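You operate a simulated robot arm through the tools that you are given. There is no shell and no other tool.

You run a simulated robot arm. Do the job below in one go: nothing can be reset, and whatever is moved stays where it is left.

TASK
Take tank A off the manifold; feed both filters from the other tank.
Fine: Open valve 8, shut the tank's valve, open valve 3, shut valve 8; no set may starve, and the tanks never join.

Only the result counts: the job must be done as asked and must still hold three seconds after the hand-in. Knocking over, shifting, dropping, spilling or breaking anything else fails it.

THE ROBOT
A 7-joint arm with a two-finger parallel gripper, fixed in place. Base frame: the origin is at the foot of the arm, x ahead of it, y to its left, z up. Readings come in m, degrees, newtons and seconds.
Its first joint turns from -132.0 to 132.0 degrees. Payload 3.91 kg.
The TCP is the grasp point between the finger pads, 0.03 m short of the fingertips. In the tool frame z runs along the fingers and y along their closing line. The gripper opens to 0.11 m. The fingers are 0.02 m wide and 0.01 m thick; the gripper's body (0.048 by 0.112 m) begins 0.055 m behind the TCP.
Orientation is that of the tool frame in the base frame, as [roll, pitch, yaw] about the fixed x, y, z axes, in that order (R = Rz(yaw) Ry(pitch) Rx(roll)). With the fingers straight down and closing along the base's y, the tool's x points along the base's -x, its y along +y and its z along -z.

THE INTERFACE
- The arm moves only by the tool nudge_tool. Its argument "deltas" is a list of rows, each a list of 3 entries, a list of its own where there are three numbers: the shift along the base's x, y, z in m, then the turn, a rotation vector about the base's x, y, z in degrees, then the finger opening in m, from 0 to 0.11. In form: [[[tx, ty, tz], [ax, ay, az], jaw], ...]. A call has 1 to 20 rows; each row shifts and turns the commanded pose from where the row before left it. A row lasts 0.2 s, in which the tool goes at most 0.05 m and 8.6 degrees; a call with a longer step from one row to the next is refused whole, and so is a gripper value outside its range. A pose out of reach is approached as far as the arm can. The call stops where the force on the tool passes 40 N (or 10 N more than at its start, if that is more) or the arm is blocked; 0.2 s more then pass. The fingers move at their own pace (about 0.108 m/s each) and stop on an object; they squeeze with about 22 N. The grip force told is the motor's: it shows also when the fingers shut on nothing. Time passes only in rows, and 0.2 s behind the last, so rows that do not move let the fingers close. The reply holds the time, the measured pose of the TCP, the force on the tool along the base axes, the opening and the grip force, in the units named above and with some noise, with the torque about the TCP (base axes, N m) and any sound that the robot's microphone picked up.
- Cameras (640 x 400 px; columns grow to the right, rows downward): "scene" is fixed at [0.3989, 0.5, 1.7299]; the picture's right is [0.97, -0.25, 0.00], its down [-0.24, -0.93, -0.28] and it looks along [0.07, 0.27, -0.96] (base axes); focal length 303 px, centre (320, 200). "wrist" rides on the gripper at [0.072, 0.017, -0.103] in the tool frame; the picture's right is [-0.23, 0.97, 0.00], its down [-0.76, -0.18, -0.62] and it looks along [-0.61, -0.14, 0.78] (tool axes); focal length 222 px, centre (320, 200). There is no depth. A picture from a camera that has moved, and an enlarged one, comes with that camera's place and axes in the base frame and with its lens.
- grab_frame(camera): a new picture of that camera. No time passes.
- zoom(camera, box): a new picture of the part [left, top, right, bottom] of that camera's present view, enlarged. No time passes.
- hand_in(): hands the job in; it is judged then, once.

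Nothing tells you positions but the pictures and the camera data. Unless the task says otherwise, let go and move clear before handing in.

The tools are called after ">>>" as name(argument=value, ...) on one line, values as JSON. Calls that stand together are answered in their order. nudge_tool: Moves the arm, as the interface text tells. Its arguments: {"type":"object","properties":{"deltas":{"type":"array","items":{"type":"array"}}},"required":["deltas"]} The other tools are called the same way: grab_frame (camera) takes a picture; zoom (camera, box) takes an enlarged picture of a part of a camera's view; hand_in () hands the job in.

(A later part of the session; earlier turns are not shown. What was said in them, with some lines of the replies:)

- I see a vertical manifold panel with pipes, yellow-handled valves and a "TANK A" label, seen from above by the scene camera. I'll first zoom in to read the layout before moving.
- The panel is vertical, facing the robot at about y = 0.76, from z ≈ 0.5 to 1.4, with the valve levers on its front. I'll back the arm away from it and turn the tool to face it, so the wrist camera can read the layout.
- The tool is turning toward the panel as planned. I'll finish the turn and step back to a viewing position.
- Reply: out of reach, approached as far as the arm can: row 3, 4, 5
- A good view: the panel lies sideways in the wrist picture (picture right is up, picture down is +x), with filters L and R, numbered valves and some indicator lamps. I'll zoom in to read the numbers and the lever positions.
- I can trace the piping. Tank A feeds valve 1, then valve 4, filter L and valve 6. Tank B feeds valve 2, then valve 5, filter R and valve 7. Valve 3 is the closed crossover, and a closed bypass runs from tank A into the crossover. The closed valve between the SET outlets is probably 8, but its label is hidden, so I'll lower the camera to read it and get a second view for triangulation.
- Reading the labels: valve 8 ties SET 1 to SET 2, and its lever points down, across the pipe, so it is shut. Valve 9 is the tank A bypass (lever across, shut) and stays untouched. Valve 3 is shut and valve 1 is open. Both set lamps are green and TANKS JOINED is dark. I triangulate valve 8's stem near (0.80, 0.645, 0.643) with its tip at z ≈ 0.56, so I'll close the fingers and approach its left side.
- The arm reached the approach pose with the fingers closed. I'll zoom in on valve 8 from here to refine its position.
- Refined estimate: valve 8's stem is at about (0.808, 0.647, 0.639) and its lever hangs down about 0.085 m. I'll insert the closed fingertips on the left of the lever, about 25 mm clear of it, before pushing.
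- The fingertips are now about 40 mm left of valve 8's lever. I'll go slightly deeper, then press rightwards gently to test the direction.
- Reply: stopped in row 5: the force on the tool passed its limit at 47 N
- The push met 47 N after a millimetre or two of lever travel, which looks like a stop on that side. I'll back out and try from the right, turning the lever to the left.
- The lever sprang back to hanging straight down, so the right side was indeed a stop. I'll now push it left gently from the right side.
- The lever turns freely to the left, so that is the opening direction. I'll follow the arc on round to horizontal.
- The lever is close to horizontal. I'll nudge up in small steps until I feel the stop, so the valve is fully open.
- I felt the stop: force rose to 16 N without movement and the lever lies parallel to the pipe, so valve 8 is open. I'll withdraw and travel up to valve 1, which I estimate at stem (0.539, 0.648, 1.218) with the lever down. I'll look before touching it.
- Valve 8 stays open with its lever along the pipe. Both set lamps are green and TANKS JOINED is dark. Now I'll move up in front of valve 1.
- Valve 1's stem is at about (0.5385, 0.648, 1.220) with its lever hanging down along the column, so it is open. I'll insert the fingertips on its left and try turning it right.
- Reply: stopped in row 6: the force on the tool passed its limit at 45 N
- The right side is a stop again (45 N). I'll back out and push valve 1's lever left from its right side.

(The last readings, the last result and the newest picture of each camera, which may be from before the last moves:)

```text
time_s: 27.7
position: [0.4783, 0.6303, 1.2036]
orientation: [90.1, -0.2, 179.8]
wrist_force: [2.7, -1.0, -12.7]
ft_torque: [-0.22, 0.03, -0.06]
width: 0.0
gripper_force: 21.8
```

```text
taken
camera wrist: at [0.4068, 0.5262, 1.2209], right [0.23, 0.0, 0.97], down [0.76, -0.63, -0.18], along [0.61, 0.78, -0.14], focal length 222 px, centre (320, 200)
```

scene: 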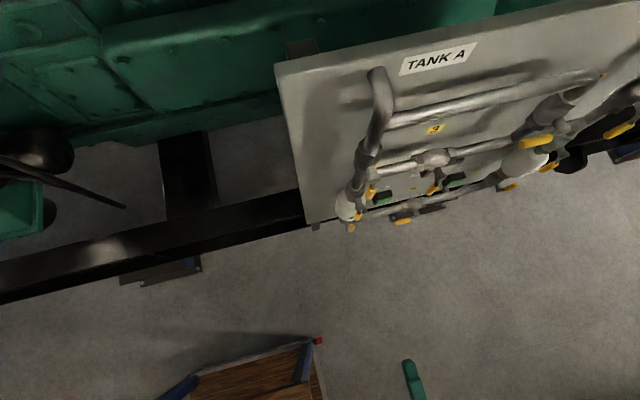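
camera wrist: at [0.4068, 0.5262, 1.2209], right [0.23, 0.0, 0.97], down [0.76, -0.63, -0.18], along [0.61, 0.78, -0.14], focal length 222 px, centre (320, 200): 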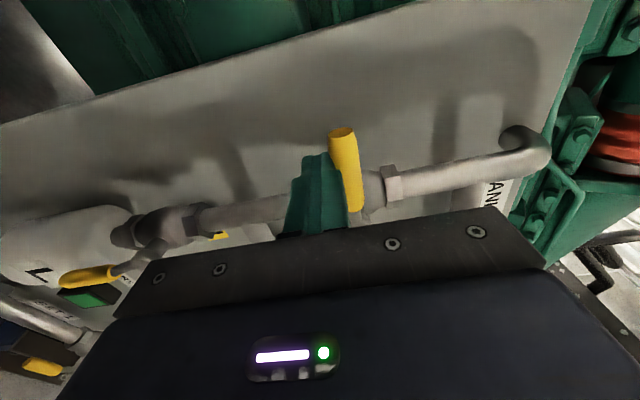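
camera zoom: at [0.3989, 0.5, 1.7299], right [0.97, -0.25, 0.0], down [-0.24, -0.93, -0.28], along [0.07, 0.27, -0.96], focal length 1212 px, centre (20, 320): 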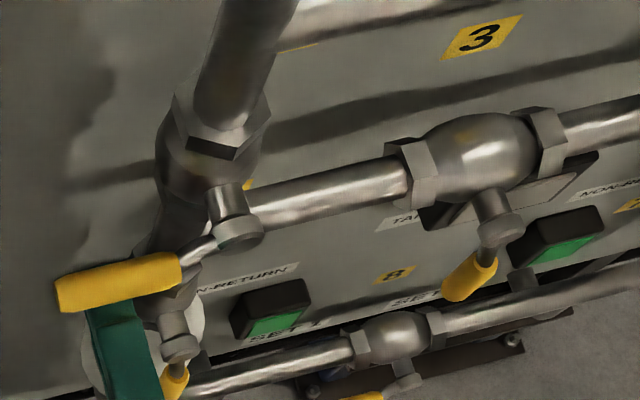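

Valve 1's lever is now horizontal with 12.7 N on it. One more tiny nudge will confirm it is on its closed stop.

>>> nudge_tool(deltas=[[[0, 0, 0.002], [0, 0, 0], 0.0]])

>>> zoom(camera="wrist", box=[270, 80, 430, 230])

```text
time_s: 28.1
position: [0.4785, 0.6315, 1.2041]
orientation: [90.2, -0.2, 180.0]
wrist_force: [-2.5, -1.3, -31.1]
ft_torque: [-0.51, 0.08, 0.1]
width: 0.0
gripper_force: 21.5
```

```text
2.67 times, centred on (350, 155) of wrist
camera zoom: at [0.4069, 0.5261, 1.2217], right [0.23, 0.0, 0.97], down [0.76, -0.62, -0.18], along [0.61, 0.78, -0.15], focal length 592 px, centre (240, 320)
```

zoom: 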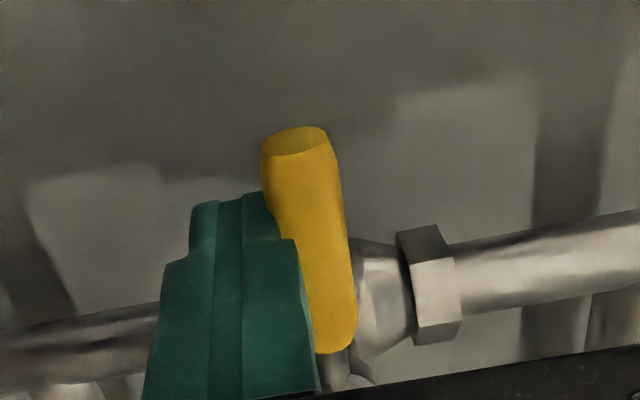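

Valve 1 is firmly on its closed stop (31 N, no movement). I'll withdraw and move over in front of valve 3, to the right of its lever, and check the lamps on the way.

>>> nudge_tool(deltas=[[[0, 0, -0.012], [0, 0, 0], 0.0], [[0, -0.045, 0], [0, 0, 0], 0.0], [[0, -0.045, 0], [0, 0, 0], 0.0], [[0, -0.045, 0], [0, 0, 0], 0.0], [[0, -0.045, 0], [0, 0, 0], 0.0], [[0, -0.045, 0], [0, 0, 0], 0.0], [[0, -0.045, 0], [0, 0, 0], 0.0]])

>>> grab_frame(camera="wrist")

```text
time_s: 29.7
position: [0.478, 0.3626, 1.1927]
orientation: [89.9, -0.1, 179.7]
wrist_force: [0.9, 0.4, -0.6]
ft_torque: [-0.02, 0.01, -0.01]
width: 0.0
gripper_force: 21.7
```

```text
taken
camera wrist: at [0.4054, 0.2582, 1.2109], right [0.23, 0.0, 0.97], down [0.76, -0.63, -0.18], along [0.61, 0.78, -0.14], focal length 222 px, centre (320, 200)
```

wrist: 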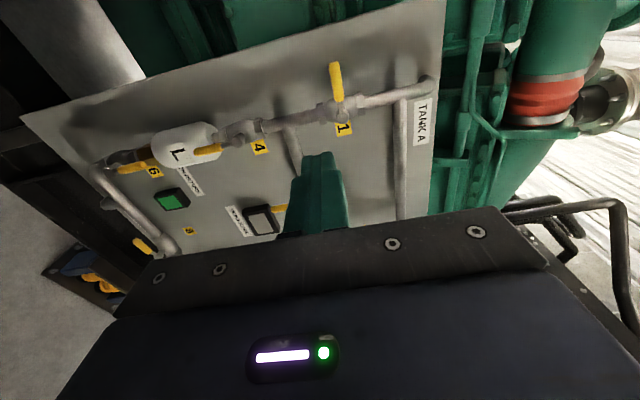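

Valve 1's lever now sits across its pipe and SET 1's lamp is still green. Next I'll move in front of valve 3.

>>> nudge_tool(deltas=[[[0.039, -0.005, -0.0207], [0, 0, 0], 0.0], [[0.039, -0.005, -0.0207], [0, 0, 0], 0.0], [[0.039, -0.005, -0.0207], [0, 0, 0], 0.0], [[0.039, -0.005, -0.0207], [0, 0, 0], 0.0], [[0.039, -0.005, -0.0207], [0, 0, 0], 0.0], [[0.039, -0.005, -0.0207], [0, 0, 0], 0.0], [[0.039, -0.005, -0.0207], [0, 0, 0], 0.0]])

>>> grab_frame(camera="wrist")

>>> zoom(camera="scene", box=[330, 120, 460, 220])

```text
time_s: 31.3
position: [0.7546, 0.3234, 1.0506]
orientation: [90.0, 0.0, 179.8]
wrist_force: [0.4, 0.3, 0.8]
ft_torque: [-0.01, 0.02, -0.03]
width: 0.0
gripper_force: 21.5
```

```text
taken
camera wrist: at [0.682, 0.2185, 1.0676], right [0.23, 0.0, 0.97], down [0.76, -0.63, -0.18], along [0.61, 0.78, -0.14], focal length 222 px, centre (320, 200)
```

wrist: 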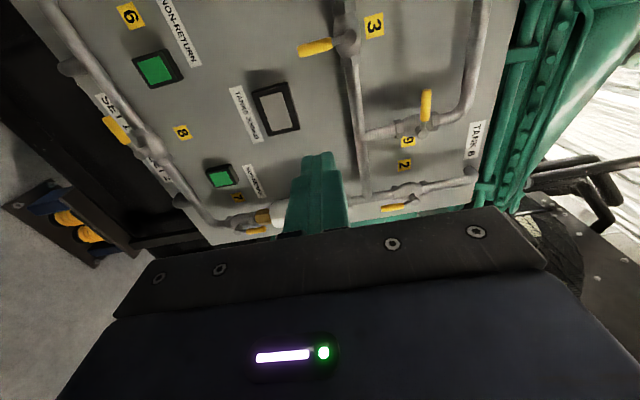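

```text
4.00 times, centred on (395, 170) of scene
camera zoom: at [0.3989, 0.5, 1.7299], right [0.97, -0.25, 0.0], down [-0.24, -0.93, -0.28], along [0.07, 0.27, -0.96], focal length 1212 px, centre (20, 320)
```

zoom: 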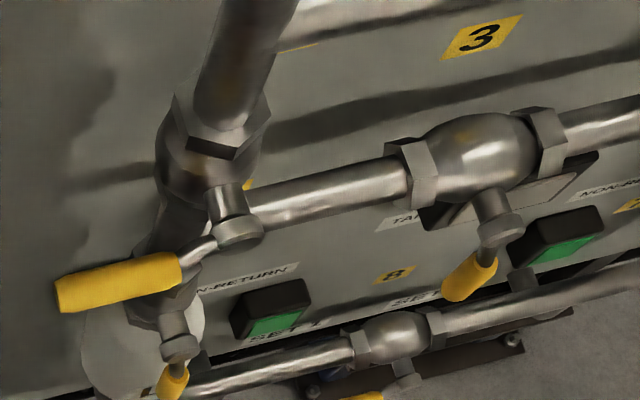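

>>> zoom(camera="wrist", box=[260, 0, 440, 130])

```text
3.08 times, centred on (350, 65) of wrist
camera zoom: at [0.682, 0.2185, 1.0676], right [0.23, 0.0, 0.97], down [0.76, -0.63, -0.18], along [0.61, 0.78, -0.14], focal length 684 px, centre (228, 615)
```

zoom: 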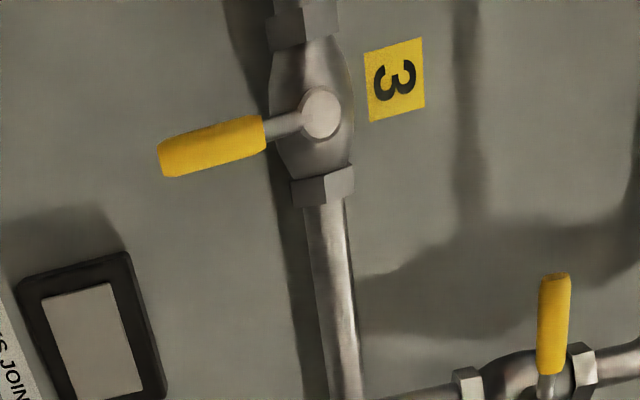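

Valve 3's stem is at about (0.709, 0.645, 1.109) with its lever down. I'm 25 mm to its right, and nothing protrudes where the fingers go in, so I'll insert there.

>>> nudge_tool(deltas=[[[0, 0.044, 0], [0, 0, 0], 0.0], [[0, 0.044, 0], [0, 0, 0], 0.0], [[0, 0.044, 0], [0, 0, 0], 0.0], [[0, 0.044, 0], [0, 0, 0], 0.0], [[0, 0.044, 0], [0, 0, 0], 0.0], [[0, 0.044, 0], [0, 0, 0], 0.0], [[0, 0.044, 0], [0, 0, 0], 0.0]])

>>> zoom(camera="scene", box=[380, 120, 510, 220])

>>> grab_frame(camera="wrist")

```text
time_s: 32.9
position: [0.7513, 0.6329, 1.0528]
orientation: [90.0, 0.0, 179.7]
wrist_force: [1.3, -0.7, -0.4]
ft_torque: [0.0, -0.02, 0.06]
width: 0.0
gripper_force: 21.8
```

```text
4.00 times, centred on (445, 170) of scene
camera zoom: at [0.3989, 0.5, 1.7299], right [0.97, -0.25, 0.0], down [-0.24, -0.93, -0.28], along [0.07, 0.27, -0.96], focal length 1212 px, centre (-180, 320)
```

zoom: 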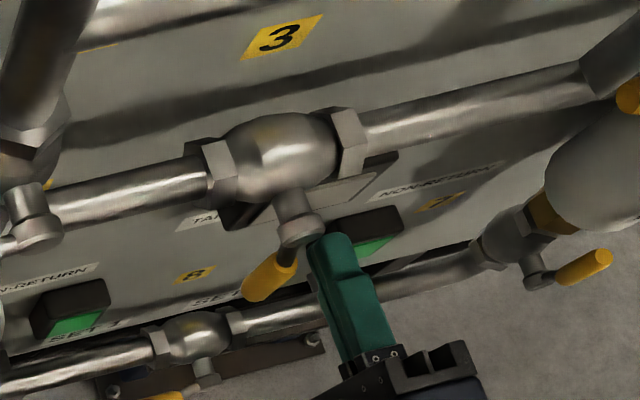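

```text
taken
camera wrist: at [0.6787, 0.5283, 1.0695], right [0.23, 0.0, 0.97], down [0.76, -0.63, -0.18], along [0.61, 0.78, -0.14], focal length 222 px, centre (320, 200)
```

wrist: 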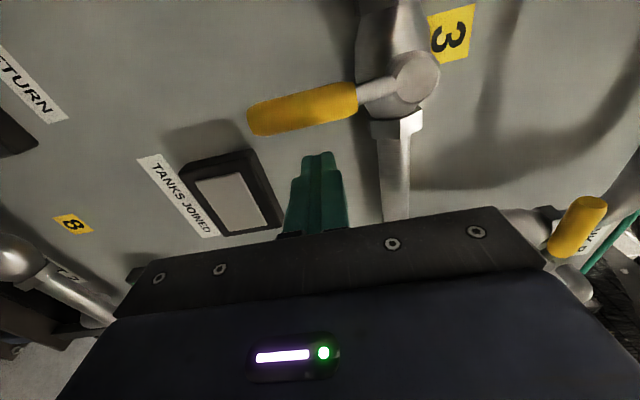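

>>> nudge_tool(deltas=[[[-0.0213, 0, -0.0033], [0, 0, 0], 0.0], [[-0.0078, 0, -0.0022], [0, 0, 0], 0.0], [[-0.0072, 0, -0.0014], [0, 0, 0], 0.0], [[-0.0076, 0, -0.0006], [0, 0, 0], 0.0], [[-0.0079, 0, 0.0005], [0, 0, 0], 0.0], [[-0.008, 0, 0.0016], [0, 0, 0], 0.0], [[-0.0079, -0.001, 0.0027], [0, 0, 0], 0.0], [[-0.0076, -0.001, 0.0039], [0, 0, 0], 0.0], [[-0.0071, -0.001, 0.0051], [0, 0, 0], 0.0], [[-0.0065, -0.001, 0.0062], [0, 0, 0], 0.0], [[-0.0056, 0, 0.0073], [0, 0, 0], 0.0], [[-0.0045, 0, 0.0081], [0, 0, 0], 0.0], [[-0.0033, 0, 0.0089], [0, 0, 0], 0.0]])

>>> zoom(camera="scene", box=[380, 120, 510, 220])

>>> grab_frame(camera="wrist")

```text
time_s: 35.7
position: [0.6485, 0.6278, 1.0868]
orientation: [89.9, -0.2, 179.9]
wrist_force: [0.7, -0.7, -0.8]
ft_torque: [-0.01, 0.03, -0.02]
width: 0.0
gripper_force: 22.1
```

```text
4.00 times, centred on (445, 170) of scene
camera zoom: at [0.3989, 0.5, 1.7299], right [0.97, -0.25, 0.0], down [-0.24, -0.93, -0.28], along [0.07, 0.27, -0.96], focal length 1212 px, centre (-180, 320)
```

zoom: 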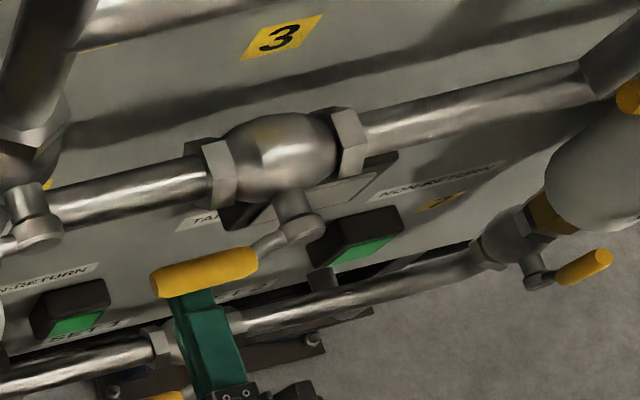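

```text
taken
camera wrist: at [0.5766, 0.5238, 1.1034], right [0.23, 0.0, 0.97], down [0.76, -0.63, -0.18], along [0.61, 0.78, -0.14], focal length 222 px, centre (320, 200)
```

wrist: 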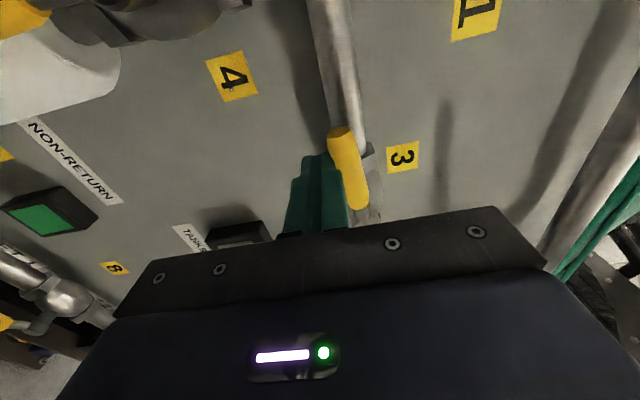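

Valve 3's lever swung left as expected and is nearly along its pipe. I'll nudge up in small steps to its stop.

>>> nudge_tool(deltas=[[[0, 0, 0.002], [0, 0, 0], 0.0], [[0, 0, 0.002], [0, 0, 0], 0.0], [[0, 0, 0.002], [0, 0, 0], 0.0]])

```text
time_s: 36.5
position: [0.6477, 0.6297, 1.0914]
orientation: [89.8, -0.2, 179.8]
wrist_force: [-0.2, 0.6, -1.0]
ft_torque: [0.0, -0.02, 0.03]
width: 0.0
gripper_force: 22.5
```

>>> nudge_tool(deltas=[[[0, 0, 0.002], [0, 0, 0], 0.0], [[0, 0, 0.0015], [0, 0, 0], 0.0]])

>>> zoom(camera="wrist", box=[270, 80, 430, 230])

```text
time_s: 37.1
position: [0.6486, 0.6305, 1.0928]
orientation: [90.0, -0.2, 179.9]
wrist_force: [-9.1, -9.0, -12.7]
ft_torque: [-0.16, -0.09, 0.18]
width: 0.0
gripper_force: 22.2
```

```text
2.67 times, centred on (350, 155) of wrist
camera zoom: at [0.5768, 0.525, 1.1107], right [0.23, 0.0, 0.97], down [0.76, -0.62, -0.18], along [0.61, 0.78, -0.14], focal length 592 px, centre (240, 320)
```

zoom: 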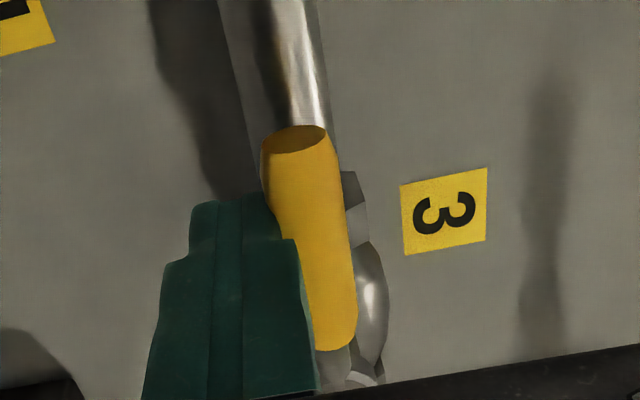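

Contact force is building (12.7 N up, plus some sideways). I'll lower off the lever, withdraw, and check its angle from a distance.

>>> nudge_tool(deltas=[[[0, -0.002, -0.012], [0, 0, 0], 0.0], [[0, -0.045, 0], [0, 0, 0], 0.0], [[0, -0.045, 0], [0, 0, 0], 0.0], [[0, -0.045, 0], [0, 0, 0], 0.0], [[0, -0.045, 0], [0, 0, 0], 0.0], [[0, -0.045, 0], [0, 0, 0], 0.0], [[0, -0.045, 0], [0, 0, 0], 0.0]])

>>> grab_frame(camera="wrist")

>>> zoom(camera="scene", box=[380, 120, 510, 220])

```text
time_s: 38.7
position: [0.6522, 0.3622, 1.084]
orientation: [90.1, -0.1, 179.9]
wrist_force: [-0.4, 0.1, 0.2]
ft_torque: [0.02, -0.01, 0.0]
width: 0.0001
gripper_force: 21.8
```

```text
taken
camera wrist: at [0.5804, 0.2574, 1.1011], right [0.23, 0.0, 0.97], down [0.76, -0.62, -0.18], along [0.61, 0.78, -0.14], focal length 222 px, centre (320, 200)
```

wrist: 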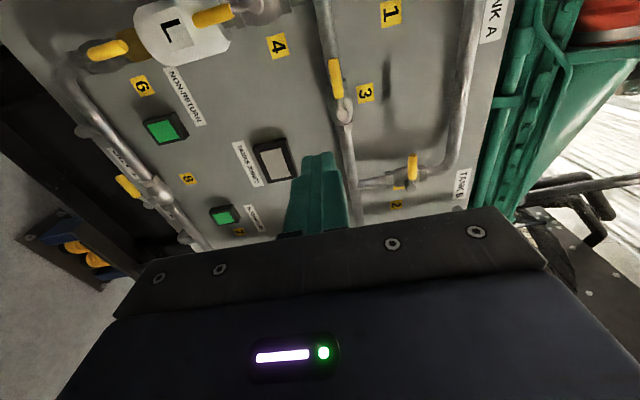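

```text
4.00 times, centred on (445, 170) of scene
camera zoom: at [0.3989, 0.5, 1.7299], right [0.97, -0.25, 0.0], down [-0.24, -0.93, -0.28], along [0.07, 0.27, -0.96], focal length 1212 px, centre (-180, 320)
```

zoom: 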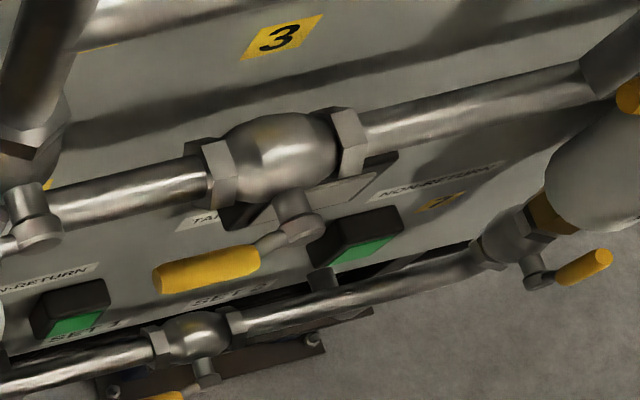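

>>> zoom(camera="wrist", box=[290, 20, 400, 150])

>>> zoom(camera="wrist", box=[90, 100, 230, 250])

```text
3.08 times, centred on (345, 85) of wrist
camera zoom: at [0.5804, 0.2574, 1.1011], right [0.23, 0.0, 0.97], down [0.76, -0.62, -0.18], along [0.61, 0.78, -0.14], focal length 684 px, centre (243, 554)
```

zoom: 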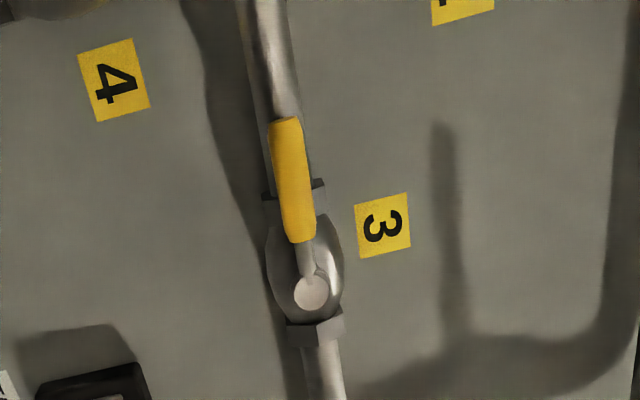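

```text
2.67 times, centred on (160, 175) of wrist
camera zoom: at [0.5804, 0.2574, 1.1011], right [0.23, 0.0, 0.97], down [0.76, -0.62, -0.18], along [0.61, 0.78, -0.14], focal length 592 px, centre (747, 267)
```

zoom: 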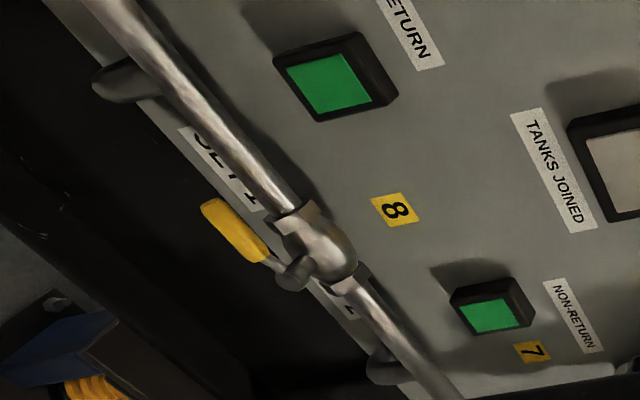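

Valve 3's lever is within about 1° of its pipe, so it is fully open. Both set lamps are green and TANKS JOINED is dark. Last comes shutting valve 8, whose lever now points left, so I'll position above it and push it down.

>>> nudge_tool(deltas=[[[0.0108, -0.004, -0.0443], [0, 0, 0], 0.0], [[0.0108, -0.004, -0.0443], [0, 0, 0], 0.0], [[0.0108, -0.004, -0.0443], [0, 0, 0], 0.0], [[0.0108, -0.004, -0.0443], [0, 0, 0], 0.0], [[0.0108, -0.004, -0.0443], [0, 0, 0], 0.0], [[0.0108, -0.004, -0.0443], [0, 0, 0], 0.0], [[0.0108, -0.004, -0.0443], [0, 0, 0], 0.0], [[0.0108, -0.004, -0.0443], [0, 0, 0], 0.0], [[0.0108, -0.004, -0.0443], [0, 0, 0], 0.0]])

>>> grab_frame(camera="wrist")

>>> zoom(camera="wrist", box=[240, 20, 400, 180])

```text
time_s: 40.7
position: [0.7468, 0.3219, 0.6838]
orientation: [89.9, -0.1, 179.7]
wrist_force: [0.3, 0.1, 0.9]
ft_torque: [0.03, 0.02, -0.01]
width: 0.0001
gripper_force: 21.4
```

```text
taken
camera wrist: at [0.6771, 0.2193, 0.7003], right [0.23, 0.0, 0.97], down [0.76, -0.63, -0.18], along [0.61, 0.78, -0.14], focal length 222 px, centre (320, 200)
```

wrist: 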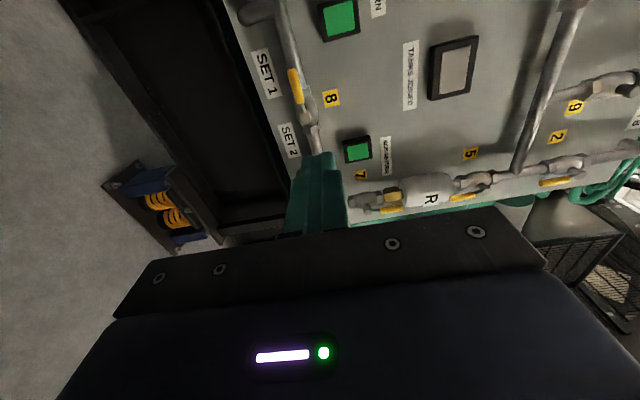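

```text
2.50 times, centred on (320, 100) of wrist
camera zoom: at [0.6771, 0.2193, 0.7003], right [0.23, 0.0, 0.97], down [0.76, -0.63, -0.18], along [0.61, 0.78, -0.14], focal length 555 px, centre (320, 450)
```

zoom: 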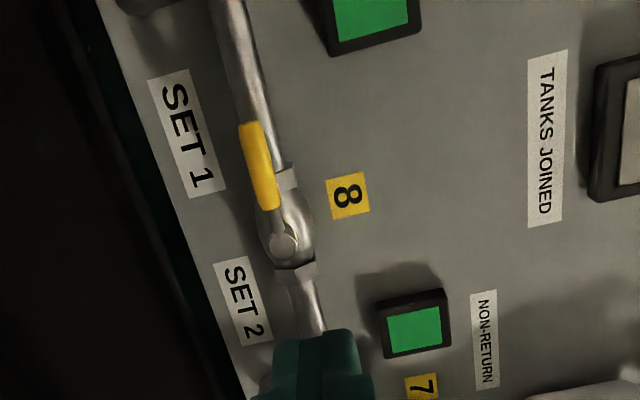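

Valve 8's lever is horizontal at z = 0.642, with its stem at about (0.8075, 0.642) in x and z. I'm about 20 mm above its grip, so I'll insert the fingertips now.

>>> nudge_tool(deltas=[[[0, 0.044, 0], [0, 0, 0], 0.0], [[0, 0.044, 0], [0, 0, 0], 0.0], [[0, 0.044, 0], [0, 0, 0], 0.0], [[0, 0.044, 0], [0, 0, 0], 0.0], [[0, 0.044, 0], [0, 0, 0], 0.0], [[0, 0.044, 0], [0, 0, 0], 0.0], [[0, 0.043, 0], [0, 0, 0], 0.0]])

>>> grab_frame(camera="wrist")

>>> zoom(camera="scene", box=[350, 160, 470, 250])

```text
time_s: 42.3
position: [0.7455, 0.6317, 0.6829]
orientation: [90.0, -0.2, 179.9]
wrist_force: [0.5, 0.5, 0.4]
ft_torque: [0.0, -0.03, 0.03]
width: 0.0
gripper_force: 22.1
```

```text
taken
camera wrist: at [0.6736, 0.5277, 0.7008], right [0.23, 0.0, 0.97], down [0.76, -0.63, -0.18], along [0.61, 0.78, -0.14], focal length 222 px, centre (320, 200)
```

wrist: 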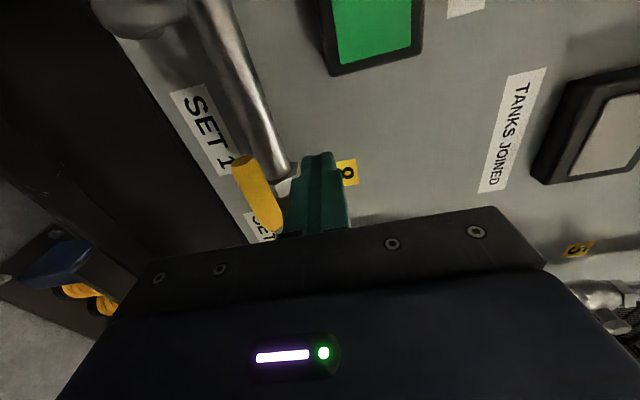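

```text
4.44 times, centred on (410, 205) of scene
camera zoom: at [0.3989, 0.5, 1.7299], right [0.97, -0.25, 0.0], down [-0.24, -0.93, -0.28], along [0.07, 0.27, -0.96], focal length 1347 px, centre (-80, 178)
```

zoom: 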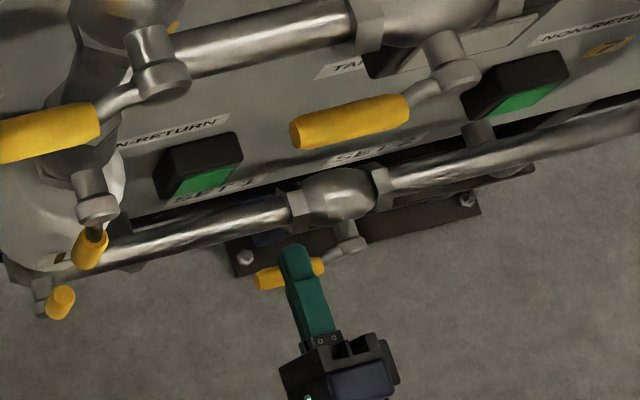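

>>> nudge_tool(deltas=[[[0.002, -0.001, -0.0199], [0, 0, 0], 0.0], [[-0.0023, 0, -0.0078], [0, 0, 0], 0.0], [[-0.0014, 0, -0.0072], [0, 0, 0], 0.0], [[-0.0006, 0, -0.0076], [0, 0, 0], 0.0], [[0.0005, 0, -0.0079], [0, 0, 0], 0.0], [[0.0016, 0, -0.008], [0, 0, 0], 0.0], [[0.0027, 0, -0.0079], [0, 0, 0], 0.0], [[0.0039, 0, -0.0076], [0, 0, 0], 0.0], [[0.0051, 0, -0.0071], [0, 0, 0], 0.0], [[0.0062, 0, -0.0065], [0, 0, 0], 0.0], [[0.0073, 0, -0.0056], [0, 0, 0], 0.0], [[0.0081, 0, -0.0045], [0, 0, 0], 0.0], [[0.0089, 0, -0.0033], [0, 0, 0], 0.0]])

>>> grab_frame(camera="wrist")

>>> zoom(camera="scene", box=[350, 160, 470, 250])

```text
time_s: 45.1
position: [0.7892, 0.6283, 0.5844]
orientation: [90.0, -0.1, 179.9]
wrist_force: [-1.4, 0.5, -1.0]
ft_torque: [0.0, -0.02, 0.04]
width: 0.0
gripper_force: 22.0
```

```text
taken
camera wrist: at [0.7179, 0.5232, 0.6016], right [0.23, 0.0, 0.97], down [0.76, -0.63, -0.18], along [0.61, 0.78, -0.14], focal length 222 px, centre (320, 200)
```

wrist: 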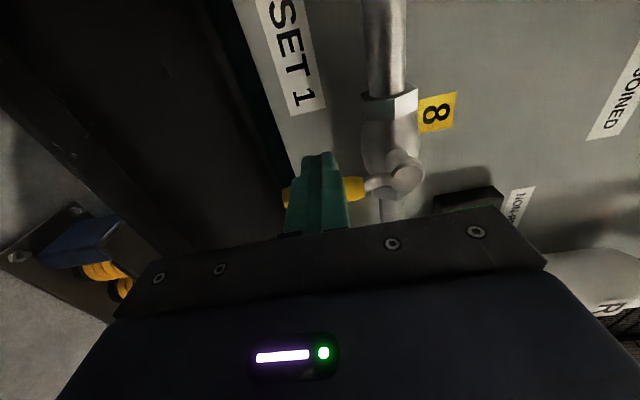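

```text
4.44 times, centred on (410, 205) of scene
camera zoom: at [0.3989, 0.5, 1.7299], right [0.97, -0.25, 0.0], down [-0.24, -0.93, -0.28], along [0.07, 0.27, -0.96], focal length 1347 px, centre (-80, 178)
```

zoom: 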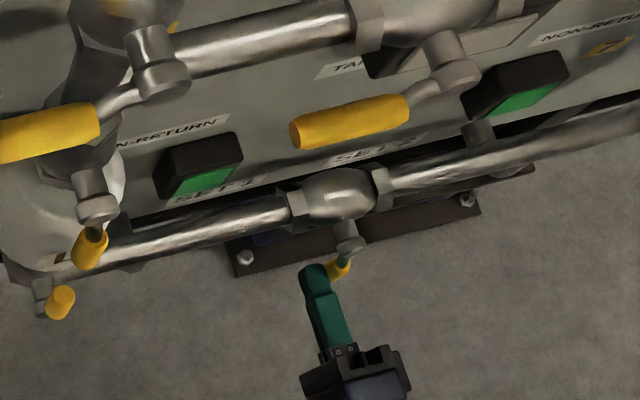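

Valve 8's lever is almost straight down again. I'll press right in small steps to its closed stop.

>>> nudge_tool(deltas=[[[0.002, 0, 0], [0, 0, 0], 0.0], [[0.002, 0, 0], [0, 0, 0], 0.0]])

```text
time_s: 45.7
position: [0.7926, 0.6273, 0.5847]
orientation: [89.8, 0.0, 179.9]
wrist_force: [-9.3, 0.1, -0.4]
ft_torque: [0.13, 0.01, 0.2]
width: 0.0
gripper_force: 22.4
```

>>> nudge_tool(deltas=[[[0.0015, 0, 0], [0, 0, 0], 0.0]])

```text
time_s: 46.1
position: [0.7924, 0.6283, 0.5842]
orientation: [89.9, 0.0, -180.0]
wrist_force: [-20.3, -5.9, 4.4]
ft_torque: [0.22, -0.01, 0.36]
width: 0.0001
gripper_force: 21.3
```

The force rose to 20 N with no movement, so valve 8 is on its closed stop. I'll ease off, withdraw clear, and check the whole panel.

>>> nudge_tool(deltas=[[[-0.015, 0, 0], [0, 0, 0], 0.0], [[0, -0.045, 0], [0, 0, 0], 0.0], [[0, -0.045, 0], [0, 0, 0], 0.0], [[0, -0.045, 0], [0, 0, 0], 0.0], [[0, -0.045, 0], [0, 0, 0], 0.0], [[0, -0.045, 0], [0, 0, 0], 0.0], [[0, -0.045, 0], [0, 0, 0], 0.0], [[-0.03, -0.02, 0.03], [0, 0, 0], 0.0], [[-0.03, -0.02, 0.03], [0, 0, 0], 0.0], [[-0.03, -0.02, 0.03], [0, 0, 0], 0.0], [[-0.03, -0.02, 0.03], [0, 0, 0], 0.0], [[-0.02, -0.02, 0.04], [0, 0, 0], 0.0], [[-0.02, -0.02, 0.04], [0, 0, 0], 0.0], [[-0.02, -0.02, 0.04], [0, 0, 0], 0.0], [[0, 0, 0.04], [0, 0, 0], 0.0]])

>>> grab_frame(camera="wrist")

>>> grab_frame(camera="scene")

```text
time_s: 49.3
position: [0.5997, 0.2129, 0.8664]
orientation: [89.9, -0.2, 179.8]
wrist_force: [-0.8, 0.3, 0.0]
ft_torque: [0.0, -0.03, 0.0]
width: 0.0
gripper_force: 21.9
```

```text
taken
camera wrist: at [0.527, 0.1095, 0.8821], right [0.23, 0.0, 0.97], down [0.76, -0.63, -0.18], along [0.61, 0.78, -0.14], focal length 222 px, centre (320, 200)
```

wrist: 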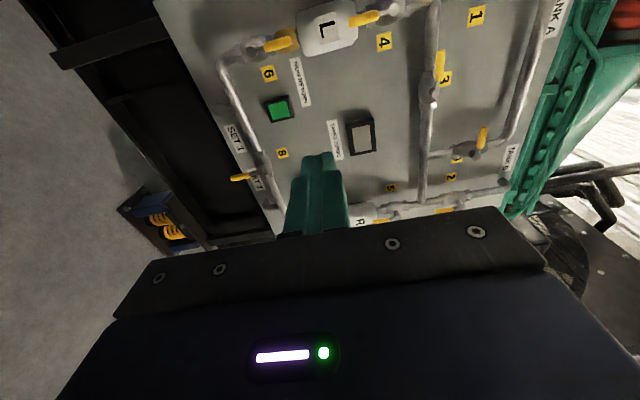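

```text
taken
```

scene: 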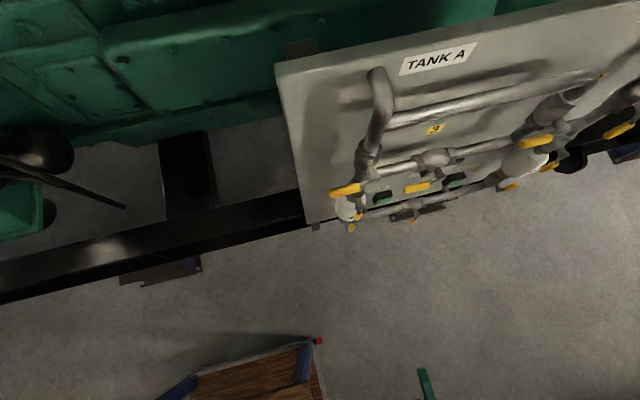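

Valve 8 is across its pipe (shut) and valve 3 is along its pipe (open). The fingers hide SET 2's lamp, so I'll open them and move a little to confirm everything, including valve 1.

>>> nudge_tool(deltas=[[[0, -0.02, 0.04], [0, 0, 0], 0.06], [[0, -0.02, 0.04], [0, 0, 0], 0.11], [[0, -0.02, 0.04], [0, 0, 0], 0.11], [[0, 0, 0.04], [0, 0, 0], 0.11], [[0, 0, 0.04], [0, 0, 0], 0.11]])

>>> zoom(camera="wrist", box=[130, 0, 450, 220])

>>> zoom(camera="scene", box=[320, 100, 480, 240])

```text
time_s: 50.5
position: [0.6, 0.1579, 1.0646]
orientation: [89.9, -0.1, 179.8]
wrist_force: [0.1, 0.0, -0.1]
ft_torque: [-0.01, 0.01, 0.01]
width: 0.1099
gripper_force: 0.0
```

```text
1.82 times, centred on (290, 110) of wrist
camera zoom: at [0.5283, 0.0529, 1.0816], right [0.23, 0.0, 0.97], down [0.76, -0.63, -0.18], along [0.61, 0.78, -0.14], focal length 404 px, centre (374, 364)
```

zoom: 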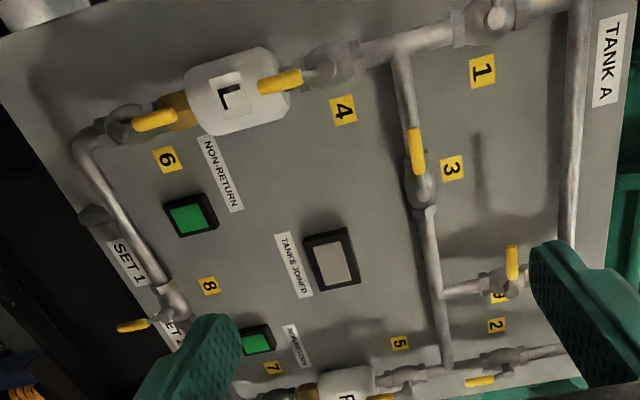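

```text
2.86 times, centred on (400, 170) of scene
camera zoom: at [0.3989, 0.5, 1.7299], right [0.97, -0.25, 0.0], down [-0.24, -0.93, -0.28], along [0.07, 0.27, -0.96], focal length 866 px, centre (91, 286)
```

zoom: 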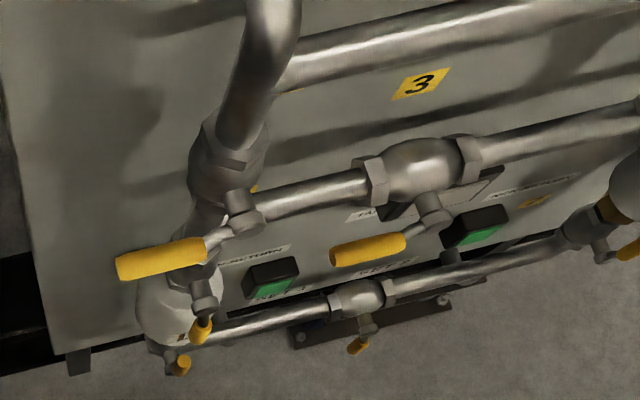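

Everything checks out. Valve 1 is shut with its lever across, valve 3 is open along its pipe, and valve 8 is shut again. Valve 9 is untouched and shut, and the rest still stand open. Both set lamps are green, TANKS JOINED is dark, and the arm is clear, so I'm handing in.

>>> hand_in()

```text
The job is handed in.
```

Tank A is off the manifold and both filters now feed from tank B. The job is handed in, but no verdict came back.

I worked the valves in your order, pushing each lever until I felt its stop:

| Step | Valve | Lever now |
|---|---|---|
| 1 | Opened valve 8 (ties the two sets together) | Shut again in step 4 |
| 2 | Shut valve 1 (tank A's valve) | Across its pipe |
| 3 | Opened valve 3 (crossover) | Along its pipe |
| 4 | Shut valve 8 | Across its pipe |

- **Sets and tanks:** In every picture I took between steps, each set lamp in view was green and TANKS JOINED was dark whenever it could be seen. In the last pictures both set lamps were green and TANKS JOINED was dark. I did not watch the lamps while the levers were moving.
- **Direction tests:** I first tried valves 8 and 1 towards the right. Both were already at a stop on that side, and the arm halted at 47 N and 45 N. The levers moved at most a millimetre or two and went back.
- **Everything else:** I did not touch any other valve. Valve 9, the tank A bypass, was shut at the start and stayed shut. The arm is clear of the panel with the gripper open.
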